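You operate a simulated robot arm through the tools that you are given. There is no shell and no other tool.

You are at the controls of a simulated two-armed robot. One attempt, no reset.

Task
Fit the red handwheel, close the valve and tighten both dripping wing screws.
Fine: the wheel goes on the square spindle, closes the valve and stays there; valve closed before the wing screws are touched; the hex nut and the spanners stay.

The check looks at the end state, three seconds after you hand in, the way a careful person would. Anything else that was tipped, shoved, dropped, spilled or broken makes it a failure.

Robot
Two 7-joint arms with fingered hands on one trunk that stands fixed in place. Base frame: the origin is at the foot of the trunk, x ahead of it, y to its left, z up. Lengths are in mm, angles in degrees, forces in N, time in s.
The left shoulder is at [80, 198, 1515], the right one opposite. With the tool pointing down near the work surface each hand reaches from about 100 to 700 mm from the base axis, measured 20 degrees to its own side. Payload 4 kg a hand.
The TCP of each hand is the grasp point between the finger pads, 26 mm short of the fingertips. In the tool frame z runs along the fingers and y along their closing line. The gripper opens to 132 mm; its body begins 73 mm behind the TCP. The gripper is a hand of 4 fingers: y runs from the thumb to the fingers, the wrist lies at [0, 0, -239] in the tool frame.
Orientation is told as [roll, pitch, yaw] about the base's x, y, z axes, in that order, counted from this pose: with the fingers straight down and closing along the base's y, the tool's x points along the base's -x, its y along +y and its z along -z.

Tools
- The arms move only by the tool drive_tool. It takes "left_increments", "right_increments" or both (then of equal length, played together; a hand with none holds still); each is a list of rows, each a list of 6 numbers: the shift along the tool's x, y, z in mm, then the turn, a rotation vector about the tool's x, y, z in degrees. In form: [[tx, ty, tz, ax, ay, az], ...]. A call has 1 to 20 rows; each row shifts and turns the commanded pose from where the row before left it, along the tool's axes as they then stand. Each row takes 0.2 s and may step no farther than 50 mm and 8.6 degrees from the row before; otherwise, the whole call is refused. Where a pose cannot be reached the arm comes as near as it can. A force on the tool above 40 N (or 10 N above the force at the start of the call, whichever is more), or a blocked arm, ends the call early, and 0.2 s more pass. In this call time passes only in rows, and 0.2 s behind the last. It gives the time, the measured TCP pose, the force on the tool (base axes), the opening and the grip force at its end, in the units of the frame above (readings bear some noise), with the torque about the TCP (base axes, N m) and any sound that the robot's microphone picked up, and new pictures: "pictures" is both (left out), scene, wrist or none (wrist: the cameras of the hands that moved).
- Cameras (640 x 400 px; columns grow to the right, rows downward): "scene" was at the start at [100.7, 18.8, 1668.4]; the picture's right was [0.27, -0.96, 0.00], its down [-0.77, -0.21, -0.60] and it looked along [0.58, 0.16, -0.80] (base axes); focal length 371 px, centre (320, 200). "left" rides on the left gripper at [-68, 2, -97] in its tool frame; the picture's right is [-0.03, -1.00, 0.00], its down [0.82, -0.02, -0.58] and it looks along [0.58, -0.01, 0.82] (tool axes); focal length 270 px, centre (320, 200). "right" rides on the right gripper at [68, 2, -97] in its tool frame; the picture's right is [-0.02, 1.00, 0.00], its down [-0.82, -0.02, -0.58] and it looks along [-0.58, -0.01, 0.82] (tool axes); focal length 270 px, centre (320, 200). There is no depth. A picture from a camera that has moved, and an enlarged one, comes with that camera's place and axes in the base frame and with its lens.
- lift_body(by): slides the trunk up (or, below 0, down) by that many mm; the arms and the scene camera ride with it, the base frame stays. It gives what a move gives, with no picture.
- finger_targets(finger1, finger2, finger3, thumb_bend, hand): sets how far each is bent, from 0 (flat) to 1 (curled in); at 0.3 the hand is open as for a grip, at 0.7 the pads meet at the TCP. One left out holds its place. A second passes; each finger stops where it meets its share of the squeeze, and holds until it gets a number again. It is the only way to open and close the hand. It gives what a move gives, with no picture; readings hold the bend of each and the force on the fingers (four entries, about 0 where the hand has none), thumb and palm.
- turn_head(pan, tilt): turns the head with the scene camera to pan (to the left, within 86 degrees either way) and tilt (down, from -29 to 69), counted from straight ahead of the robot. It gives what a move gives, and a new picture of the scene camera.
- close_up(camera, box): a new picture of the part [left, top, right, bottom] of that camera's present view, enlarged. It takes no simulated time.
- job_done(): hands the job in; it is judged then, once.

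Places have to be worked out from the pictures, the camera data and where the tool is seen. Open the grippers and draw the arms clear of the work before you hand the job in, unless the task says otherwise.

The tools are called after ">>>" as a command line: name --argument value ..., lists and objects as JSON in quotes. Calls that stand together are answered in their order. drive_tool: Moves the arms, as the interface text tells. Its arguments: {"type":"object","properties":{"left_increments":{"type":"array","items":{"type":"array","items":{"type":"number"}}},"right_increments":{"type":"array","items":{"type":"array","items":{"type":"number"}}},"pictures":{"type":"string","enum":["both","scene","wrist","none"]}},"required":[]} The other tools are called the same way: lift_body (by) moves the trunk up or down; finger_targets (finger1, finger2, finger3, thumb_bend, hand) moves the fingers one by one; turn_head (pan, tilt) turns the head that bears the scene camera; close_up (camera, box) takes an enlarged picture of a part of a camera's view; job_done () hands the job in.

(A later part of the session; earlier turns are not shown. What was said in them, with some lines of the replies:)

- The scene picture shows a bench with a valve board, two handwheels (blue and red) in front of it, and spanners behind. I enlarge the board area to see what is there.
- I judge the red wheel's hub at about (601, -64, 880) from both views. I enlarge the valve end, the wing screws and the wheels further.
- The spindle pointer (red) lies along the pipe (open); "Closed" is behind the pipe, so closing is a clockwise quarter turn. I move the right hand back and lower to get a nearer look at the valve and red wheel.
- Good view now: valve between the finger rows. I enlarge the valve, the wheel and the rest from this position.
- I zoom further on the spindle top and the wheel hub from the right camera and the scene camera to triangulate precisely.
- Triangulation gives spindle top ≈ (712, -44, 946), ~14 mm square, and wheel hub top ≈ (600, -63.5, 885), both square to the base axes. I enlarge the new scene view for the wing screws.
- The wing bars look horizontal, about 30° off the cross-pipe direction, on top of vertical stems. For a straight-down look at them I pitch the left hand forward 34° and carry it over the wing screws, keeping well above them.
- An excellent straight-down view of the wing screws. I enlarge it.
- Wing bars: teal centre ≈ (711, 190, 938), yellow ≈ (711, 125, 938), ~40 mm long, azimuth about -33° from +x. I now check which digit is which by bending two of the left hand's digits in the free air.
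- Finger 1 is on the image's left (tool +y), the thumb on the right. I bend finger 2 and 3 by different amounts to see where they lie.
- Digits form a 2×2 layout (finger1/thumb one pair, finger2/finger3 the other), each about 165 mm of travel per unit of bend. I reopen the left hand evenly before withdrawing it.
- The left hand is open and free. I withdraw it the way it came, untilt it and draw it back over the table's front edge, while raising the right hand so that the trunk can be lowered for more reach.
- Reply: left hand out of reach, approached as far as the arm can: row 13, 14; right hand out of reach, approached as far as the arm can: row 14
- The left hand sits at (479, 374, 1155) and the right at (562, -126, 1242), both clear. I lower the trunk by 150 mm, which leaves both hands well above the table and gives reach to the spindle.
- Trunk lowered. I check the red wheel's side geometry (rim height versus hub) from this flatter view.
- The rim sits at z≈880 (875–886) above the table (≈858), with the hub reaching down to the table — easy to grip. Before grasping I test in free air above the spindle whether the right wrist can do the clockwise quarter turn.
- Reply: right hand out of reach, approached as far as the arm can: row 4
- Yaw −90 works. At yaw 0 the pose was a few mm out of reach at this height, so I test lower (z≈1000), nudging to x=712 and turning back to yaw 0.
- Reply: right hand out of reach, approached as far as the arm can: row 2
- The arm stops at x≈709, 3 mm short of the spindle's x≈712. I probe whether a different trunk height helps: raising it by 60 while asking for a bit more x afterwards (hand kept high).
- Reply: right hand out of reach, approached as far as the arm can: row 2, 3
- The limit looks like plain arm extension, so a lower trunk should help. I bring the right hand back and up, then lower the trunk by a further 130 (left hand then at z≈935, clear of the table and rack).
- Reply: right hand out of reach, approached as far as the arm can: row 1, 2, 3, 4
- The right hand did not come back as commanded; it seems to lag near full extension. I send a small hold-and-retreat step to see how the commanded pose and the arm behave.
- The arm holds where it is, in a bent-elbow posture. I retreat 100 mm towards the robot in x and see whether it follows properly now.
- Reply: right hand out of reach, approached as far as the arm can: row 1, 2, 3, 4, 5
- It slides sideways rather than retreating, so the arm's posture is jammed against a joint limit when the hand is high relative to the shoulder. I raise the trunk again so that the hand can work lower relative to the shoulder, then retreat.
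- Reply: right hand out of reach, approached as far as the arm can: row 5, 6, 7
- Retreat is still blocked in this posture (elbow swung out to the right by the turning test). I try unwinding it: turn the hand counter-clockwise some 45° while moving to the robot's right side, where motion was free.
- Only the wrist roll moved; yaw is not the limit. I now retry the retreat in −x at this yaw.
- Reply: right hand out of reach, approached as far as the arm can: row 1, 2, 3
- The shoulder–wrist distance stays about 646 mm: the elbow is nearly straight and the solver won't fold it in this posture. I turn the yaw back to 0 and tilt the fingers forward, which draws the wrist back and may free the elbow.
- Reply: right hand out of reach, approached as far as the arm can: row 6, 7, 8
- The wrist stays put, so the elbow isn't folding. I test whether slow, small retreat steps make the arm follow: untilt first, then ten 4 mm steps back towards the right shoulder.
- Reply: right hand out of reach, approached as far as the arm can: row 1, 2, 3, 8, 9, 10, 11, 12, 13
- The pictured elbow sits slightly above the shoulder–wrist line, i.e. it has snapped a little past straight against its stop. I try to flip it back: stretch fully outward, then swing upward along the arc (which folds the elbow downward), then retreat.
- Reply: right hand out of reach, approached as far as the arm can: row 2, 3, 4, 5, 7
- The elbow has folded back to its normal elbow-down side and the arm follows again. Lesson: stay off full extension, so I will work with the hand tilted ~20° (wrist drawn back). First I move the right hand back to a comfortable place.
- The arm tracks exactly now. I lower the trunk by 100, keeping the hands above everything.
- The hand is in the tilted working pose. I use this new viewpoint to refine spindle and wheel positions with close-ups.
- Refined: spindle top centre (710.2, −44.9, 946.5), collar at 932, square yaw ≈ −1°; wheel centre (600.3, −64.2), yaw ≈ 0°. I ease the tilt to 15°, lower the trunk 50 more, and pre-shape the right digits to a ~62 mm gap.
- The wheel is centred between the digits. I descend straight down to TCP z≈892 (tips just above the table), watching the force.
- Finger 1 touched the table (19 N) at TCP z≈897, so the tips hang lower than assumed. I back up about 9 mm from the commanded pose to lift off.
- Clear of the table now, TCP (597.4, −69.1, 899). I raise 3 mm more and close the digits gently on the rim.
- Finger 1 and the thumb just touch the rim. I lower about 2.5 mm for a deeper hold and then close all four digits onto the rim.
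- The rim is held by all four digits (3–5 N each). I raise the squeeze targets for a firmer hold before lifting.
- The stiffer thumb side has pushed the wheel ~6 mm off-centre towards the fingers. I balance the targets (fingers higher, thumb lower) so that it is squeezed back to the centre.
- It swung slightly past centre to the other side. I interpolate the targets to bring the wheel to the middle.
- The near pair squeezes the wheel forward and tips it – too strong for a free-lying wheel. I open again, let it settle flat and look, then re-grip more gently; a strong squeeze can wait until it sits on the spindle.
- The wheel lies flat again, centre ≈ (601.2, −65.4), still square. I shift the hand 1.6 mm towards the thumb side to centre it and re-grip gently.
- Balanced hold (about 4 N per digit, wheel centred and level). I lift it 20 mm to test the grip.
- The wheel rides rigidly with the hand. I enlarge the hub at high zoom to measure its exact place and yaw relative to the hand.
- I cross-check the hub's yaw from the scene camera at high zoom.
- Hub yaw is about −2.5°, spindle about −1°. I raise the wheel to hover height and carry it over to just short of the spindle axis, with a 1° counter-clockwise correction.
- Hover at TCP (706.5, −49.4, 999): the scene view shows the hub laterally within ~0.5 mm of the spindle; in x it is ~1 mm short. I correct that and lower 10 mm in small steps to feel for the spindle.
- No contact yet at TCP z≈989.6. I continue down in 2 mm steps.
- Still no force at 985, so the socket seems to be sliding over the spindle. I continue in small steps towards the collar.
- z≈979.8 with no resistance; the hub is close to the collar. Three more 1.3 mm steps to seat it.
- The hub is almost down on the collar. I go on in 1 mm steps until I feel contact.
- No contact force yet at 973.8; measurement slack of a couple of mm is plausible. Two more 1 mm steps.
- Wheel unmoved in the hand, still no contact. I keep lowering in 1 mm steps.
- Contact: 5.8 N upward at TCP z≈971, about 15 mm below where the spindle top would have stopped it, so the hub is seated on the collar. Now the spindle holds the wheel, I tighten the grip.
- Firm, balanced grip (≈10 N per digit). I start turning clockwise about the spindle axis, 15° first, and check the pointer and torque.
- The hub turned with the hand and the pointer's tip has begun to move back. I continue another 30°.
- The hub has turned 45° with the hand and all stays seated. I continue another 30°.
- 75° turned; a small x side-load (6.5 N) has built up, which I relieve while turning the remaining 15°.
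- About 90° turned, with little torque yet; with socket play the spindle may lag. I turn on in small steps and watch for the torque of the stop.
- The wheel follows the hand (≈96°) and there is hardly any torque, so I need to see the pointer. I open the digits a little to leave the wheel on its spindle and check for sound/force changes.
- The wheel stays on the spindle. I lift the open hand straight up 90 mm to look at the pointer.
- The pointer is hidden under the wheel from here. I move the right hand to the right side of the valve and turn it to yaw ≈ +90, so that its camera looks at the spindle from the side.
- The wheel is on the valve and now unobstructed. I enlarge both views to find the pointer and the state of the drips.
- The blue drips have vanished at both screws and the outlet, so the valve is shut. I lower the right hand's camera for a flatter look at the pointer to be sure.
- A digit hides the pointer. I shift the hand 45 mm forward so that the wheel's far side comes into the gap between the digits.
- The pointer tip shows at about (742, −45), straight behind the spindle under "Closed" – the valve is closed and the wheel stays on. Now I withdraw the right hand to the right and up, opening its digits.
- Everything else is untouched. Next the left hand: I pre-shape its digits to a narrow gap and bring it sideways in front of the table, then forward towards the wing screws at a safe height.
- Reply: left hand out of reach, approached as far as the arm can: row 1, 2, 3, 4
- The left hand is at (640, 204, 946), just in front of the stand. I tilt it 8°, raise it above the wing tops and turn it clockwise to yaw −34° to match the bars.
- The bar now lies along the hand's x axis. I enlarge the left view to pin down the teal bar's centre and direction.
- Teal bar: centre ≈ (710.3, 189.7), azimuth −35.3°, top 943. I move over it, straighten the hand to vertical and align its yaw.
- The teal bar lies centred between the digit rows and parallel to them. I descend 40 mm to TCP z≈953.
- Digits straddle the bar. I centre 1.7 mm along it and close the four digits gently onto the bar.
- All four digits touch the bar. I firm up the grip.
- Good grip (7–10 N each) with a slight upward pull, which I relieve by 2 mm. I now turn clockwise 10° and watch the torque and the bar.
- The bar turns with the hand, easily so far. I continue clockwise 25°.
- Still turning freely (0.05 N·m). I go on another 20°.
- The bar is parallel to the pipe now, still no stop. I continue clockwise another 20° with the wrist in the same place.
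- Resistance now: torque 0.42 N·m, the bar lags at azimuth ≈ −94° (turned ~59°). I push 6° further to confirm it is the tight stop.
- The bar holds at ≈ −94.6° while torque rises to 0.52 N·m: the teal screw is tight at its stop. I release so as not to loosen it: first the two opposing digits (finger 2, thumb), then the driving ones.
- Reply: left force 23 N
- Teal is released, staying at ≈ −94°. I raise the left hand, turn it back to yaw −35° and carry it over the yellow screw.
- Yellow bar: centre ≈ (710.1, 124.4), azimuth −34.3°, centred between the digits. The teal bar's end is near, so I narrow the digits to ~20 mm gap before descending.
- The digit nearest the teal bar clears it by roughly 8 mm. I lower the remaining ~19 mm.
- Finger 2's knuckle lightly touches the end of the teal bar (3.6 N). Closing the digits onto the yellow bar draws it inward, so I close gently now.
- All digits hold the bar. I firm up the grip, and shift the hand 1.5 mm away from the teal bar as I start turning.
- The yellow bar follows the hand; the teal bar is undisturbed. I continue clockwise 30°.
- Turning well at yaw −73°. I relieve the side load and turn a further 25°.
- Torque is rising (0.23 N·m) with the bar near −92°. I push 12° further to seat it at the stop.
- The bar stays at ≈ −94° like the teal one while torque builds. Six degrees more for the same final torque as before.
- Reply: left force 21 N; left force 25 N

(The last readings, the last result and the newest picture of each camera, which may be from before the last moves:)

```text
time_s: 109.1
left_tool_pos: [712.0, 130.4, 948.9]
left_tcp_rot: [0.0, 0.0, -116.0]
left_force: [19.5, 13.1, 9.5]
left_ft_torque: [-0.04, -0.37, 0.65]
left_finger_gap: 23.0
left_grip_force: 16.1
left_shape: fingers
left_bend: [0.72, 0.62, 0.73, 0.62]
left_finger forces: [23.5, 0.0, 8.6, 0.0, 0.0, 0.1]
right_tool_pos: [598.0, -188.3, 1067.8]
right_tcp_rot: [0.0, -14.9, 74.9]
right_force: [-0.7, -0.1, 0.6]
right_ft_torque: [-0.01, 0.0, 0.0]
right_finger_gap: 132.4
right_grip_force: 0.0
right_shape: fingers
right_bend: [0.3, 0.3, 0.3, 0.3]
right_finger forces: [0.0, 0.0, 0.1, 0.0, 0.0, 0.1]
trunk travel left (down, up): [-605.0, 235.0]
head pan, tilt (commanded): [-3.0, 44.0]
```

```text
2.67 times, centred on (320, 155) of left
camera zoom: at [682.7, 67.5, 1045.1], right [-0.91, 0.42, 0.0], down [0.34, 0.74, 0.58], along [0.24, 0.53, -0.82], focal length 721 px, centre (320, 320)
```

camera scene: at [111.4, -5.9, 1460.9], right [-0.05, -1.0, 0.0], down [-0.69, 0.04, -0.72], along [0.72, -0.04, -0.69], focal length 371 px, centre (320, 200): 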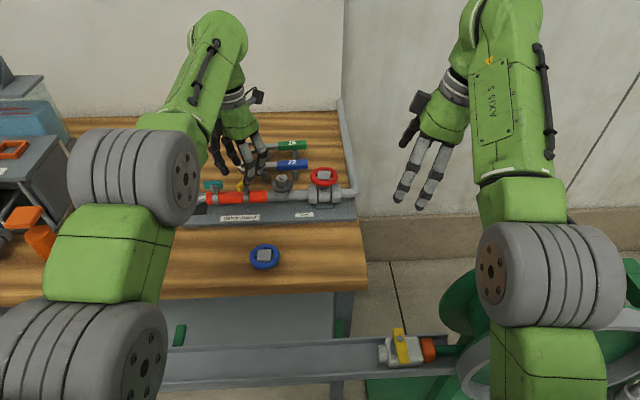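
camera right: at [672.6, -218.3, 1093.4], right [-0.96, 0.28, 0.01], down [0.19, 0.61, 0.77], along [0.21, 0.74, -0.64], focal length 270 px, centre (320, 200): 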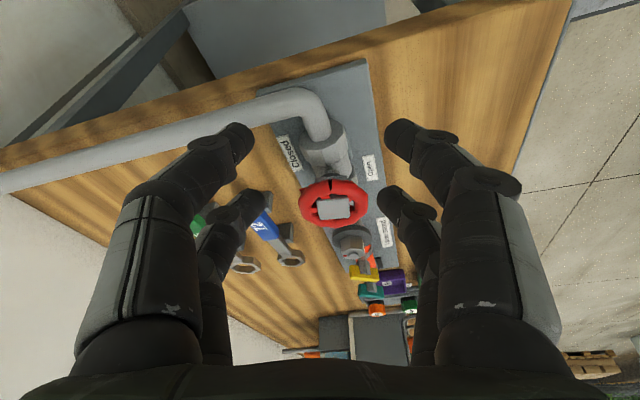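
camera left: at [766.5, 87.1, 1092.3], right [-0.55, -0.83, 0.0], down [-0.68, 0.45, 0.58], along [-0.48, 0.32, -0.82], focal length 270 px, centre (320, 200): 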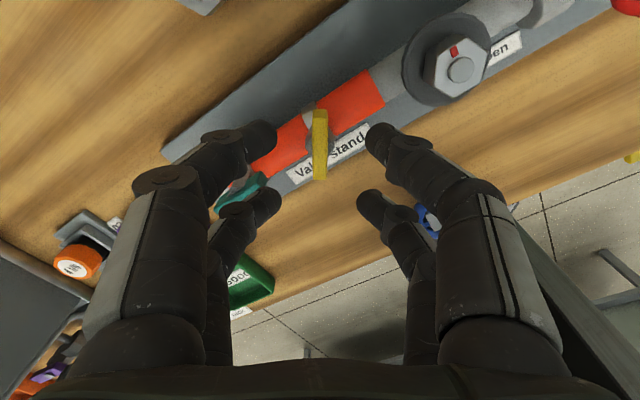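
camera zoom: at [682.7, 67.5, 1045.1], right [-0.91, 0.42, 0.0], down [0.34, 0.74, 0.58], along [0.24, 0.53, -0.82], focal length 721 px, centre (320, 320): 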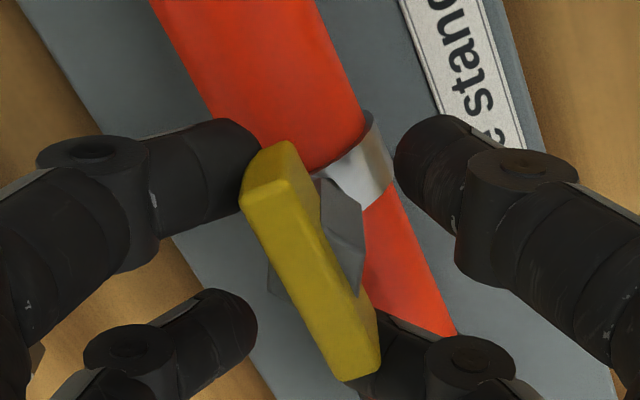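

Torque 0.65 N·m against the stop: the yellow screw is tight. I release the two driving digits.

>>> finger_targets --hand "left" --finger1 0.6 --finger2 0.6 --finger3 0.6 --thumb_bend 0.6

>>> close_up --camera "left" --box '[200, 80, 440, 230]'

>>> close_up --camera "scene" --box '[190, 155, 286, 215]'

```text
time_s: 110.1
left_tool_pos: [709.3, 126.8, 948.6]
left_tcp_rot: [0.0, 0.1, -116.1]
left_force: [-0.4, 0.1, -0.4]
left_ft_torque: [0.0, 0.01, 0.0]
left_finger_gap: 32.4
left_grip_force: 0.1
left_shape: fingers
left_bend: [0.6, 0.6, 0.6, 0.6]
left_finger forces: [0.0, 0.1, 0.0, 0.1, 0.0, 0.1]
right_tool_pos: [594.4, -192.3, 1068.2]
right_tcp_rot: [-0.1, -15.1, 75.1]
right_force: [0.3, -0.7, 0.2]
right_ft_torque: [0.0, -0.02, -0.02]
right_finger_gap: 132.3
right_grip_force: 0.0
right_shape: fingers
right_bend: [0.3, 0.3, 0.3, 0.3]
right_finger forces: [0.0, 0.1, 0.0, 0.0, 0.1, 0.0]
trunk travel left (down, up): [-605.0, 235.0]
head pan, tilt (commanded): [-3.0, 44.0]
```

```text
2.67 times, centred on (320, 155) of left
camera zoom: at [680.1, 64.2, 1046.0], right [-0.91, 0.42, 0.0], down [0.34, 0.74, 0.58], along [0.24, 0.53, -0.82], focal length 721 px, centre (320, 320)
```

zoom: 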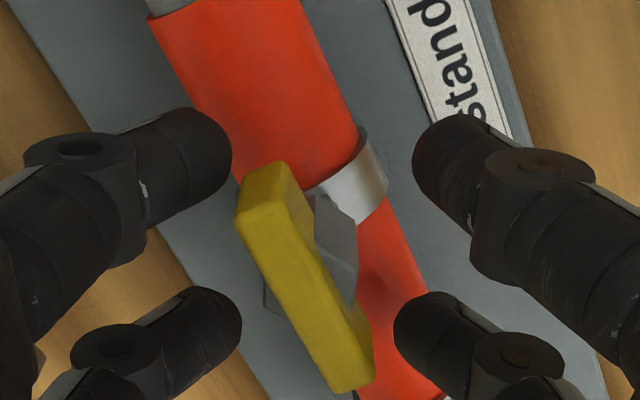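

```text
6.67 times, centred on (238, 185) of scene
camera zoom: at [110.9, -6.1, 1460.9], right [-0.05, -1.0, 0.0], down [-0.69, 0.04, -0.72], along [0.72, -0.04, -0.69], focal length 2472 px, centre (867, 300)
```

zoom: 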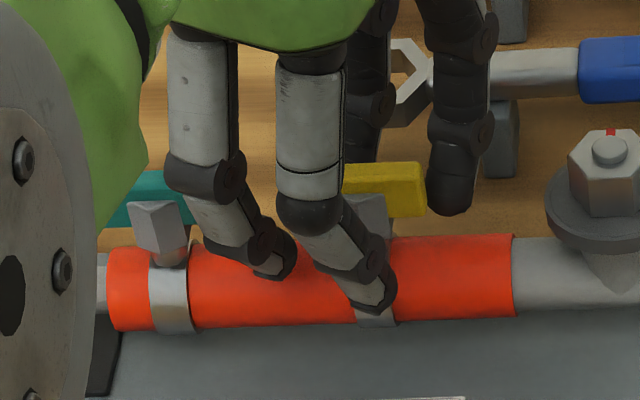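

Released with the bar parallel to the pipe. I lift the hand straight up 50 mm.

>>> drive_tool --left_increments '[[0, 0, -8, 0, 0, 0], [0, 0, -14, 0, 0, 0], [0, 0, -14, 0, 0, 0], [0, 0, -14, 0, 0, 0]]' --pictures "both"

>>> close_up --camera "left" --box '[200, 40, 440, 190]'

```text
time_s: 111.1
left_tool_pos: [709.0, 128.1, 999.3]
left_tcp_rot: [0.0, 0.1, -116.1]
left_force: [-1.1, -0.3, -0.1]
left_ft_torque: [0.01, 0.0, 0.0]
left_finger_gap: 32.4
left_grip_force: 0.1
left_shape: fingers
left_bend: [0.6, 0.6, 0.6, 0.6]
left_finger forces: [0.0, 0.1, 0.1, 0.0, 0.1, 0.0]
right_tool_pos: [596.1, -190.5, 1068.9]
right_tcp_rot: [0.0, -15.1, 75.0]
right_force: [-0.2, -0.2, 0.5]
right_ft_torque: [0.0, -0.02, 0.02]
right_finger_gap: 132.6
right_grip_force: 0.1
right_shape: fingers
right_bend: [0.3, 0.3, 0.3, 0.3]
right_finger forces: [0.0, 0.1, 0.0, 0.0, 0.1, 0.1]
trunk travel left (down, up): [-605.0, 235.0]
head pan, tilt (commanded): [-3.0, 44.0]
camera scene: at [111.2, -5.4, 1460.9], right [-0.05, -1.0, 0.0], down [-0.69, 0.04, -0.72], along [0.72, -0.04, -0.69], focal length 371 px, centre (320, 200)
camera left: at [680.6, 64.9, 1095.9], right [-0.91, 0.42, 0.0], down [0.34, 0.74, 0.58], along [0.24, 0.53, -0.82], focal length 270 px, centre (320, 200)
```

scene: 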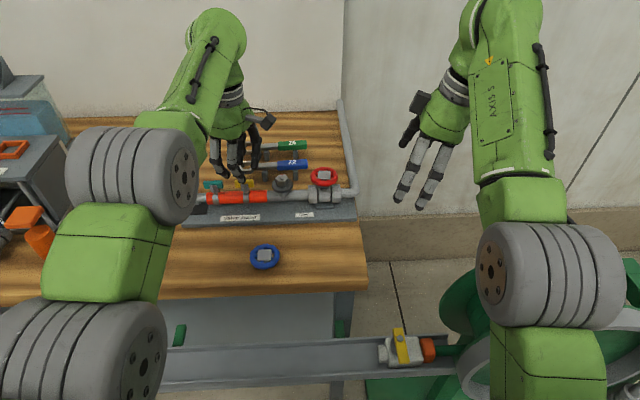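
left: 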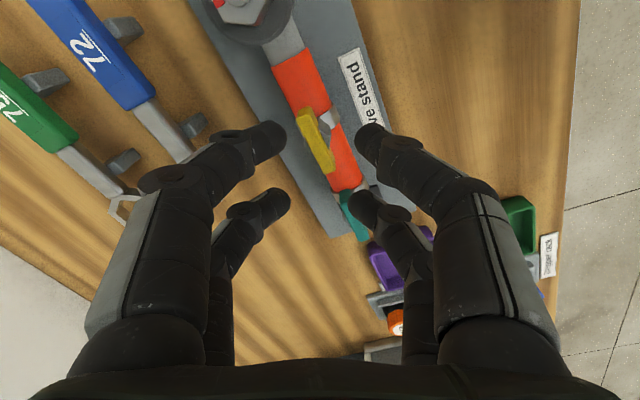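

```text
2.67 times, centred on (320, 115) of left
camera zoom: at [680.6, 64.9, 1095.9], right [-0.91, 0.42, 0.0], down [0.34, 0.74, 0.58], along [0.24, 0.53, -0.82], focal length 721 px, centre (320, 427)
```

zoom: 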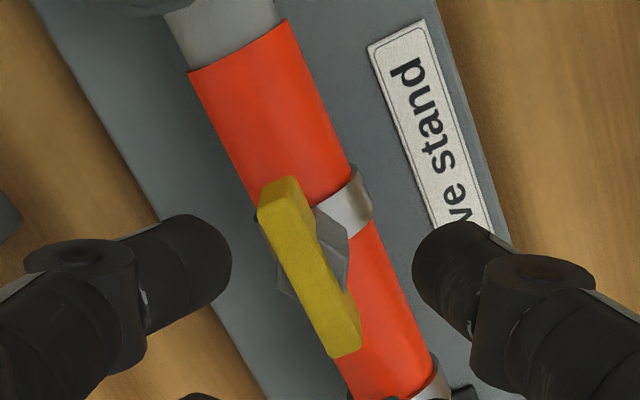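

Both bars now lie parallel to the pipe. I unwind the left hand's yaw to 0 and draw it back towards the robot, clear of the stand.

>>> drive_tool --left_increments '[[0, 0, 0, 0, 0, -8.3], [0, 0, 0, 0, 0, -8.3], [0, 0, 0, 0, 0, -8.3], [0, 0, 0, 0, 0, -8.3], [0, 0, 0, 0, 0, -8.3], [0, 0, 0, 0, 0, -8.3], [0, 0, 0, 0, 0, -8.3], [0, 0, 0, 0, 0, -8.3], [0, 0, 0, 0, 0, -8.3], [0, 0, 0, 0, 0, -8.3], [0, 0, 0, 0, 0, -8.3], [0, 0, 0, 0, 0, -8.3], [0, 0, 0, 0, 0, -8.3], [0, 0, 0, 0, 0, -8.3], [25, 15, 0, 0, 0, 0], [25, 15, 0, 0, 0, 0], [25, 15, 0, 0, 0, 0], [25, 15, 0, 0, 0, 0]]' --pictures "both"

```text
time_s: 114.9
left_tool_pos: [607.9, 189.5, 999.8]
left_tcp_rot: [0.0, 0.0, 0.2]
left_force: [-0.7, 0.9, 0.6]
left_ft_torque: [-0.04, 0.0, 0.0]
left_finger_gap: 32.6
left_grip_force: 0.0
left_shape: fingers
left_bend: [0.6, 0.6, 0.6, 0.6]
left_finger forces: [0.1, 0.0, 0.0, 0.0, 0.0, 0.0]
right_tool_pos: [594.4, -189.6, 1069.0]
right_tcp_rot: [0.0, -15.1, 75.1]
right_force: [1.2, 0.7, -0.1]
right_ft_torque: [0.01, -0.03, 0.01]
right_finger_gap: 132.3
right_grip_force: 0.0
right_shape: fingers
right_bend: [0.3, 0.3, 0.3, 0.3]
right_finger forces: [0.1, 0.0, 0.1, 0.0, 0.0, 0.0]
trunk travel left (down, up): [-605.0, 235.0]
head pan, tilt (commanded): [-3.0, 44.0]
camera scene: at [110.0, -4.5, 1461.1], right [-0.05, -1.0, 0.0], down [-0.69, 0.04, -0.72], along [0.72, -0.04, -0.69], focal length 371 px, centre (320, 200)
camera left: at [675.9, 190.5, 1096.7], right [0.03, -1.0, 0.0], down [-0.82, -0.02, 0.58], along [-0.58, -0.02, -0.82], focal length 270 px, centre (320, 200)
```

scene: 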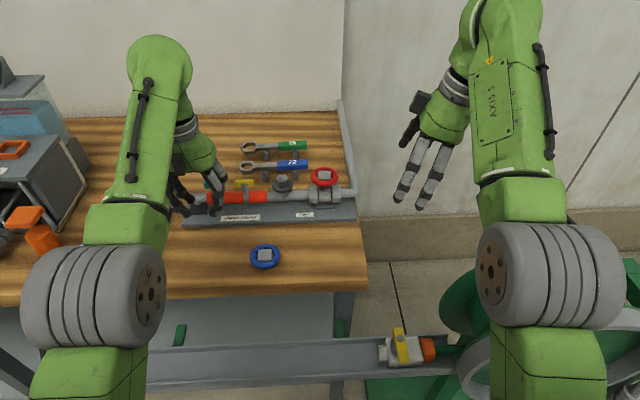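
left: 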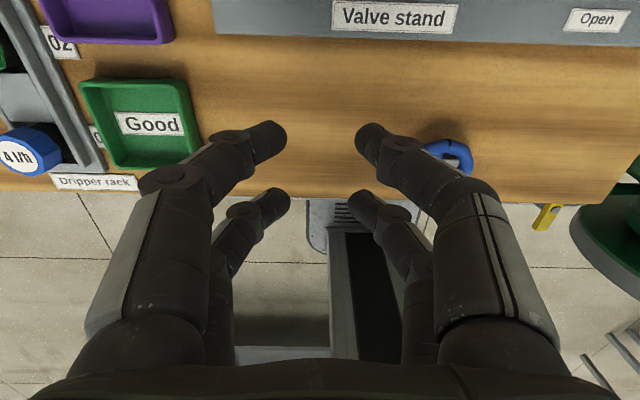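

All clear. I draw the left hand further back and a little lower (its comfortable zone) so that the scene camera sees the whole stand.

>>> drive_tool --left_increments '[[28, 20, 10, 0, 0, 0], [28, 20, 10, 0, 0, 0], [28, 20, 10, 0, 0, 0], [28, 20, 10, 0, 0, 0]]' --pictures "scene"

>>> close_up --camera "scene" --box '[180, 160, 372, 280]'

>>> close_up --camera "scene" --box '[190, 165, 286, 225]'

```text
time_s: 115.9
left_tool_pos: [516.4, 270.5, 943.3]
left_tcp_rot: [0.1, -0.1, 0.1]
left_force: [0.1, -0.9, 0.6]
left_ft_torque: [-0.04, -0.03, -0.03]
left_finger_gap: 32.5
left_grip_force: 0.1
left_shape: fingers
left_bend: [0.6, 0.6, 0.6, 0.6]
left_finger forces: [0.0, 0.0, 0.0, 0.1, 0.1, 0.1]
left hand out of reach, approached as far as the arm can: row 3, 4
right_tool_pos: [595.9, -189.5, 1069.4]
right_tcp_rot: [-0.1, -15.1, 75.1]
right_force: [-0.4, -0.1, 0.5]
right_ft_torque: [0.0, 0.03, 0.01]
right_finger_gap: 132.3
right_grip_force: 0.1
right_shape: fingers
right_bend: [0.3, 0.3, 0.3, 0.3]
right_finger forces: [0.1, 0.0, 0.1, 0.0, 0.1, 0.0]
trunk travel left (down, up): [-605.0, 235.0]
head pan, tilt (commanded): [-3.0, 44.0]
camera scene: at [110.9, -4.4, 1461.0], right [-0.05, -1.0, 0.0], down [-0.69, 0.04, -0.72], along [0.72, -0.04, -0.69], focal length 371 px, centre (320, 200)
```

scene: 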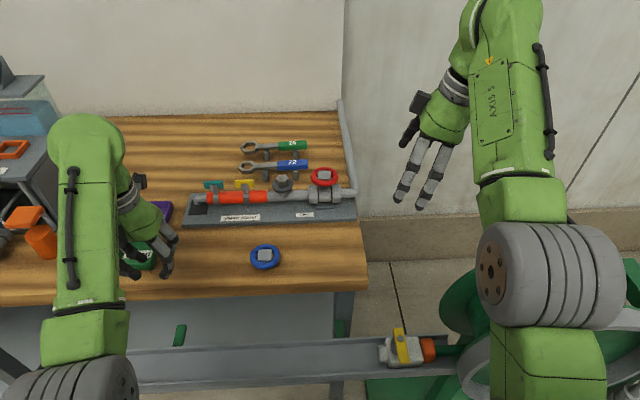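

```text
3.33 times, centred on (276, 220) of scene
camera zoom: at [110.9, -4.4, 1461.0], right [-0.05, -1.0, 0.0], down [-0.69, 0.04, -0.72], along [0.72, -0.04, -0.69], focal length 1236 px, centre (467, 133)
```

zoom: 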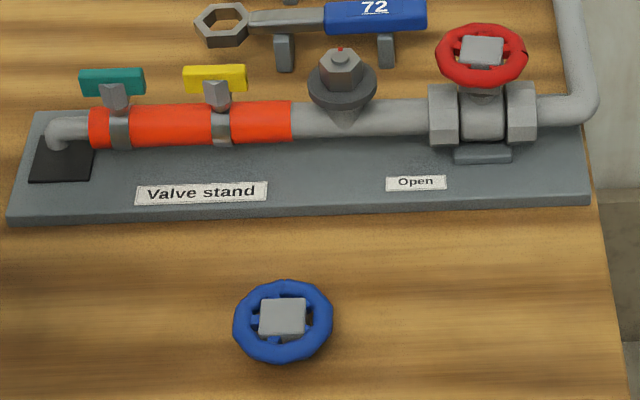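

```text
6.67 times, centred on (238, 195) of scene
camera zoom: at [110.9, -4.4, 1461.0], right [-0.05, -1.0, 0.0], down [-0.69, 0.04, -0.72], along [0.72, -0.04, -0.69], focal length 2472 px, centre (867, 233)
```

zoom: 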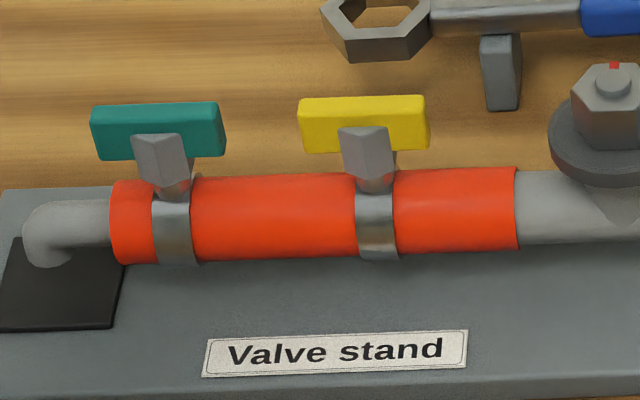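

Both bars now match, parallel to the pipe; nut, spanners and blue wheel are unmoved. I raise the trunk to lift both hands clear of the bench, then open the left hand.

>>> lift_body --by 150

>>> finger_targets --hand "left" --finger1 0.3 --finger2 0.3 --finger3 0.3 --thumb_bend 0.3

>>> turn_head --pan 5 --tilt 50

>>> close_up --camera "scene" --box '[200, 130, 392, 250]'

```text
time_s: 117.6
left_tool_pos: [516.9, 270.2, 1092.0]
left_tcp_rot: [0.1, -0.1, 0.1]
left_force: [0.0, -1.1, 0.0]
left_ft_torque: [0.02, 0.02, -0.02]
left_finger_gap: 32.1
left_grip_force: 0.0
left_shape: fingers
left_bend: [0.6, 0.6, 0.6, 0.6]
left_finger forces: [0.0, 0.0, 0.1, 0.0, 0.1, 0.1]
right_tool_pos: [596.5, -190.2, 1218.8]
right_tcp_rot: [-0.1, -15.2, 75.1]
right_force: [-0.1, 0.1, 0.3]
right_ft_torque: [0.04, 0.0, 0.0]
right_finger_gap: 132.5
right_grip_force: 0.2
right_shape: fingers
right_bend: [0.3, 0.3, 0.3, 0.3]
right_finger forces: [0.0, 0.0, 0.0, 0.0, 0.1, 0.0]
trunk travel left (down, up): [-755.0, 85.0]
head pan, tilt (commanded): [-3.0, 44.0]
```

```text
time_s: 118.6
left_tool_pos: [518.3, 270.6, 1093.1]
left_tcp_rot: [0.1, -0.1, 0.0]
left_force: [0.3, -0.4, -0.5]
left_ft_torque: [-0.01, 0.01, 0.03]
left_finger_gap: 132.3
left_grip_force: 0.0
left_shape: fingers
left_bend: [0.3, 0.3, 0.3, 0.3]
left_finger forces: [0.0, 0.1, 0.0, 0.0, 0.0, 0.0]
right_tool_pos: [595.2, -191.2, 1219.0]
right_tcp_rot: [-0.2, -15.2, 75.0]
right_force: [-0.1, -0.3, -0.1]
right_ft_torque: [0.03, 0.02, 0.02]
right_finger_gap: 132.6
right_grip_force: 0.0
right_shape: fingers
right_bend: [0.3, 0.3, 0.3, 0.3]
right_finger forces: [0.1, 0.0, 0.0, 0.1, 0.0, 0.0]
trunk travel left (down, up): [-755.0, 85.0]
head pan, tilt (commanded): [-3.0, 44.0]
```

```text
time_s: 119.3
left_tool_pos: [517.9, 270.8, 1092.9]
left_tcp_rot: [0.0, -0.1, 0.0]
left_force: [-0.8, 0.0, -0.1]
left_ft_torque: [0.03, 0.01, 0.01]
left_finger_gap: 132.4
left_grip_force: 0.1
left_shape: fingers
left_bend: [0.3, 0.3, 0.3, 0.3]
left_finger forces: [0.1, 0.0, 0.0, 0.1, 0.0, 0.1]
right_tool_pos: [595.9, -190.7, 1219.1]
right_tcp_rot: [0.0, -15.0, 75.0]
right_force: [0.5, 0.1, -0.5]
right_ft_torque: [0.01, 0.0, 0.0]
right_finger_gap: 132.4
right_grip_force: 0.1
right_shape: fingers
right_bend: [0.3, 0.3, 0.3, 0.3]
right_finger forces: [0.0, 0.0, 0.0, 0.0, 0.0, 0.0]
trunk travel left (down, up): [-755.0, 85.0]
head pan, tilt (commanded): [5.0, 50.0]
camera scene: at [106.1, 5.8, 1602.6], right [0.09, -1.0, 0.0], down [-0.76, -0.07, -0.64], along [0.64, 0.06, -0.77], focal length 371 px, centre (320, 200)
```

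scene: 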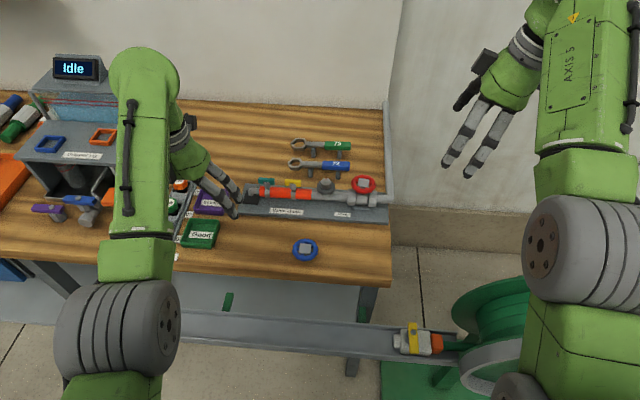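

```text
3.33 times, centred on (296, 190) of scene
camera zoom: at [106.1, 5.8, 1602.6], right [0.09, -1.0, 0.0], down [-0.76, -0.07, -0.64], along [0.64, 0.06, -0.77], focal length 1236 px, centre (400, 233)
```

zoom: 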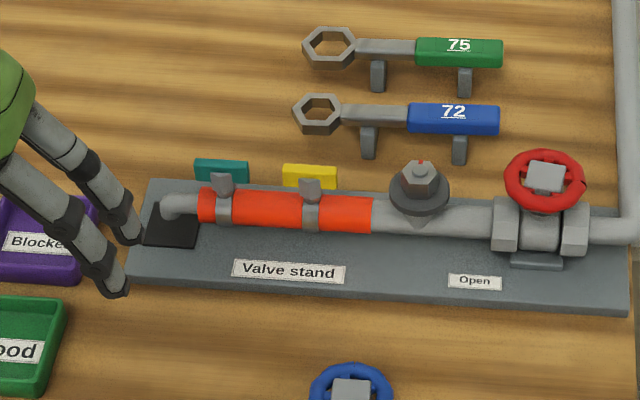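

Final view: no drips, wheel seated, both wings turned to their stops, everything else in place. One last close look at the wheel and wings before handing in.

>>> close_up --camera "scene" --box '[330, 165, 394, 205]'

>>> close_up --camera "scene" --box '[240, 165, 320, 215]'

```text
10.00 times, centred on (362, 185) of scene
camera zoom: at [106.1, 5.8, 1602.6], right [0.09, -1.0, 0.0], down [-0.76, -0.07, -0.64], along [0.64, 0.06, -0.77], focal length 3709 px, centre (-100, 350)
```

zoom: 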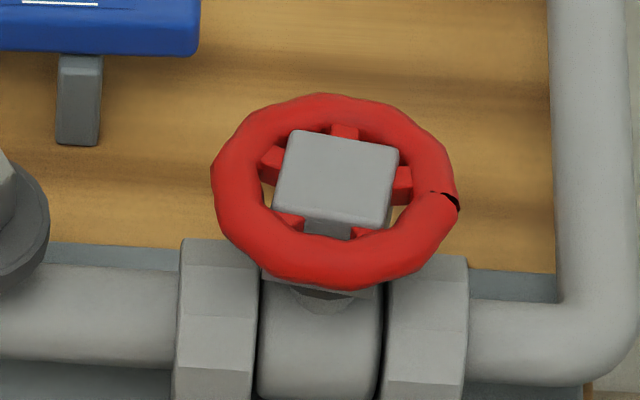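

```text
8.00 times, centred on (280, 190) of scene
camera zoom: at [106.1, 5.8, 1602.6], right [0.09, -1.0, 0.0], down [-0.76, -0.07, -0.64], along [0.64, 0.06, -0.77], focal length 2967 px, centre (640, 280)
```

zoom: 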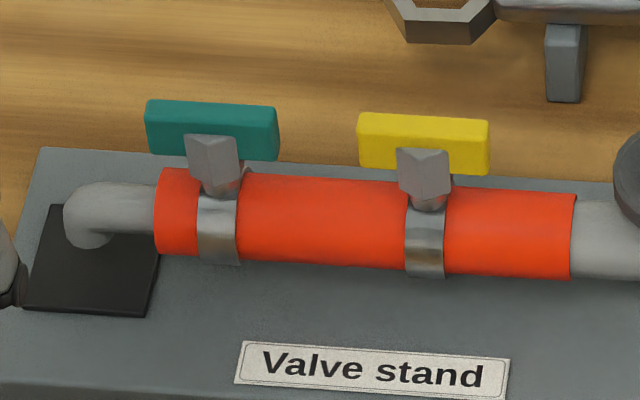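

The wheel sits level on the spindle, the valve is closed and nothing drips. Both wing screws are at their stops, and both hands are open and clear of the work. I hand the job in.

>>> job_done

```text
The job is handed in.
```

The job is handed in. The red handwheel is on the square spindle, the valve is closed and both wing screws are tight.

- **Valve:** I turned the wheel clockwise about a quarter turn. The red pointer now points straight at "Closed", and the drips at both screws and the outlet stopped. The wheel stayed seated when I let go.
- **Wing screws:** I tightened these after the valve was closed. The teal and yellow screws each turned about 60° clockwise and then stopped. They held against about 0.6 N·m and both bars now lie nearly parallel to the pipe. The water was already off by then, so I judged tightness by the stop and the torque, not by watching drips.
- **Everything else:** In the final pictures the hex nut, spanners, blue wheel and boxes look unmoved. While I was reaching for the yellow screw, a finger lightly touched the end of the teal bar (about 3.6 N); it did not appear to move it.

Both hands are open and raised clear of the bench.
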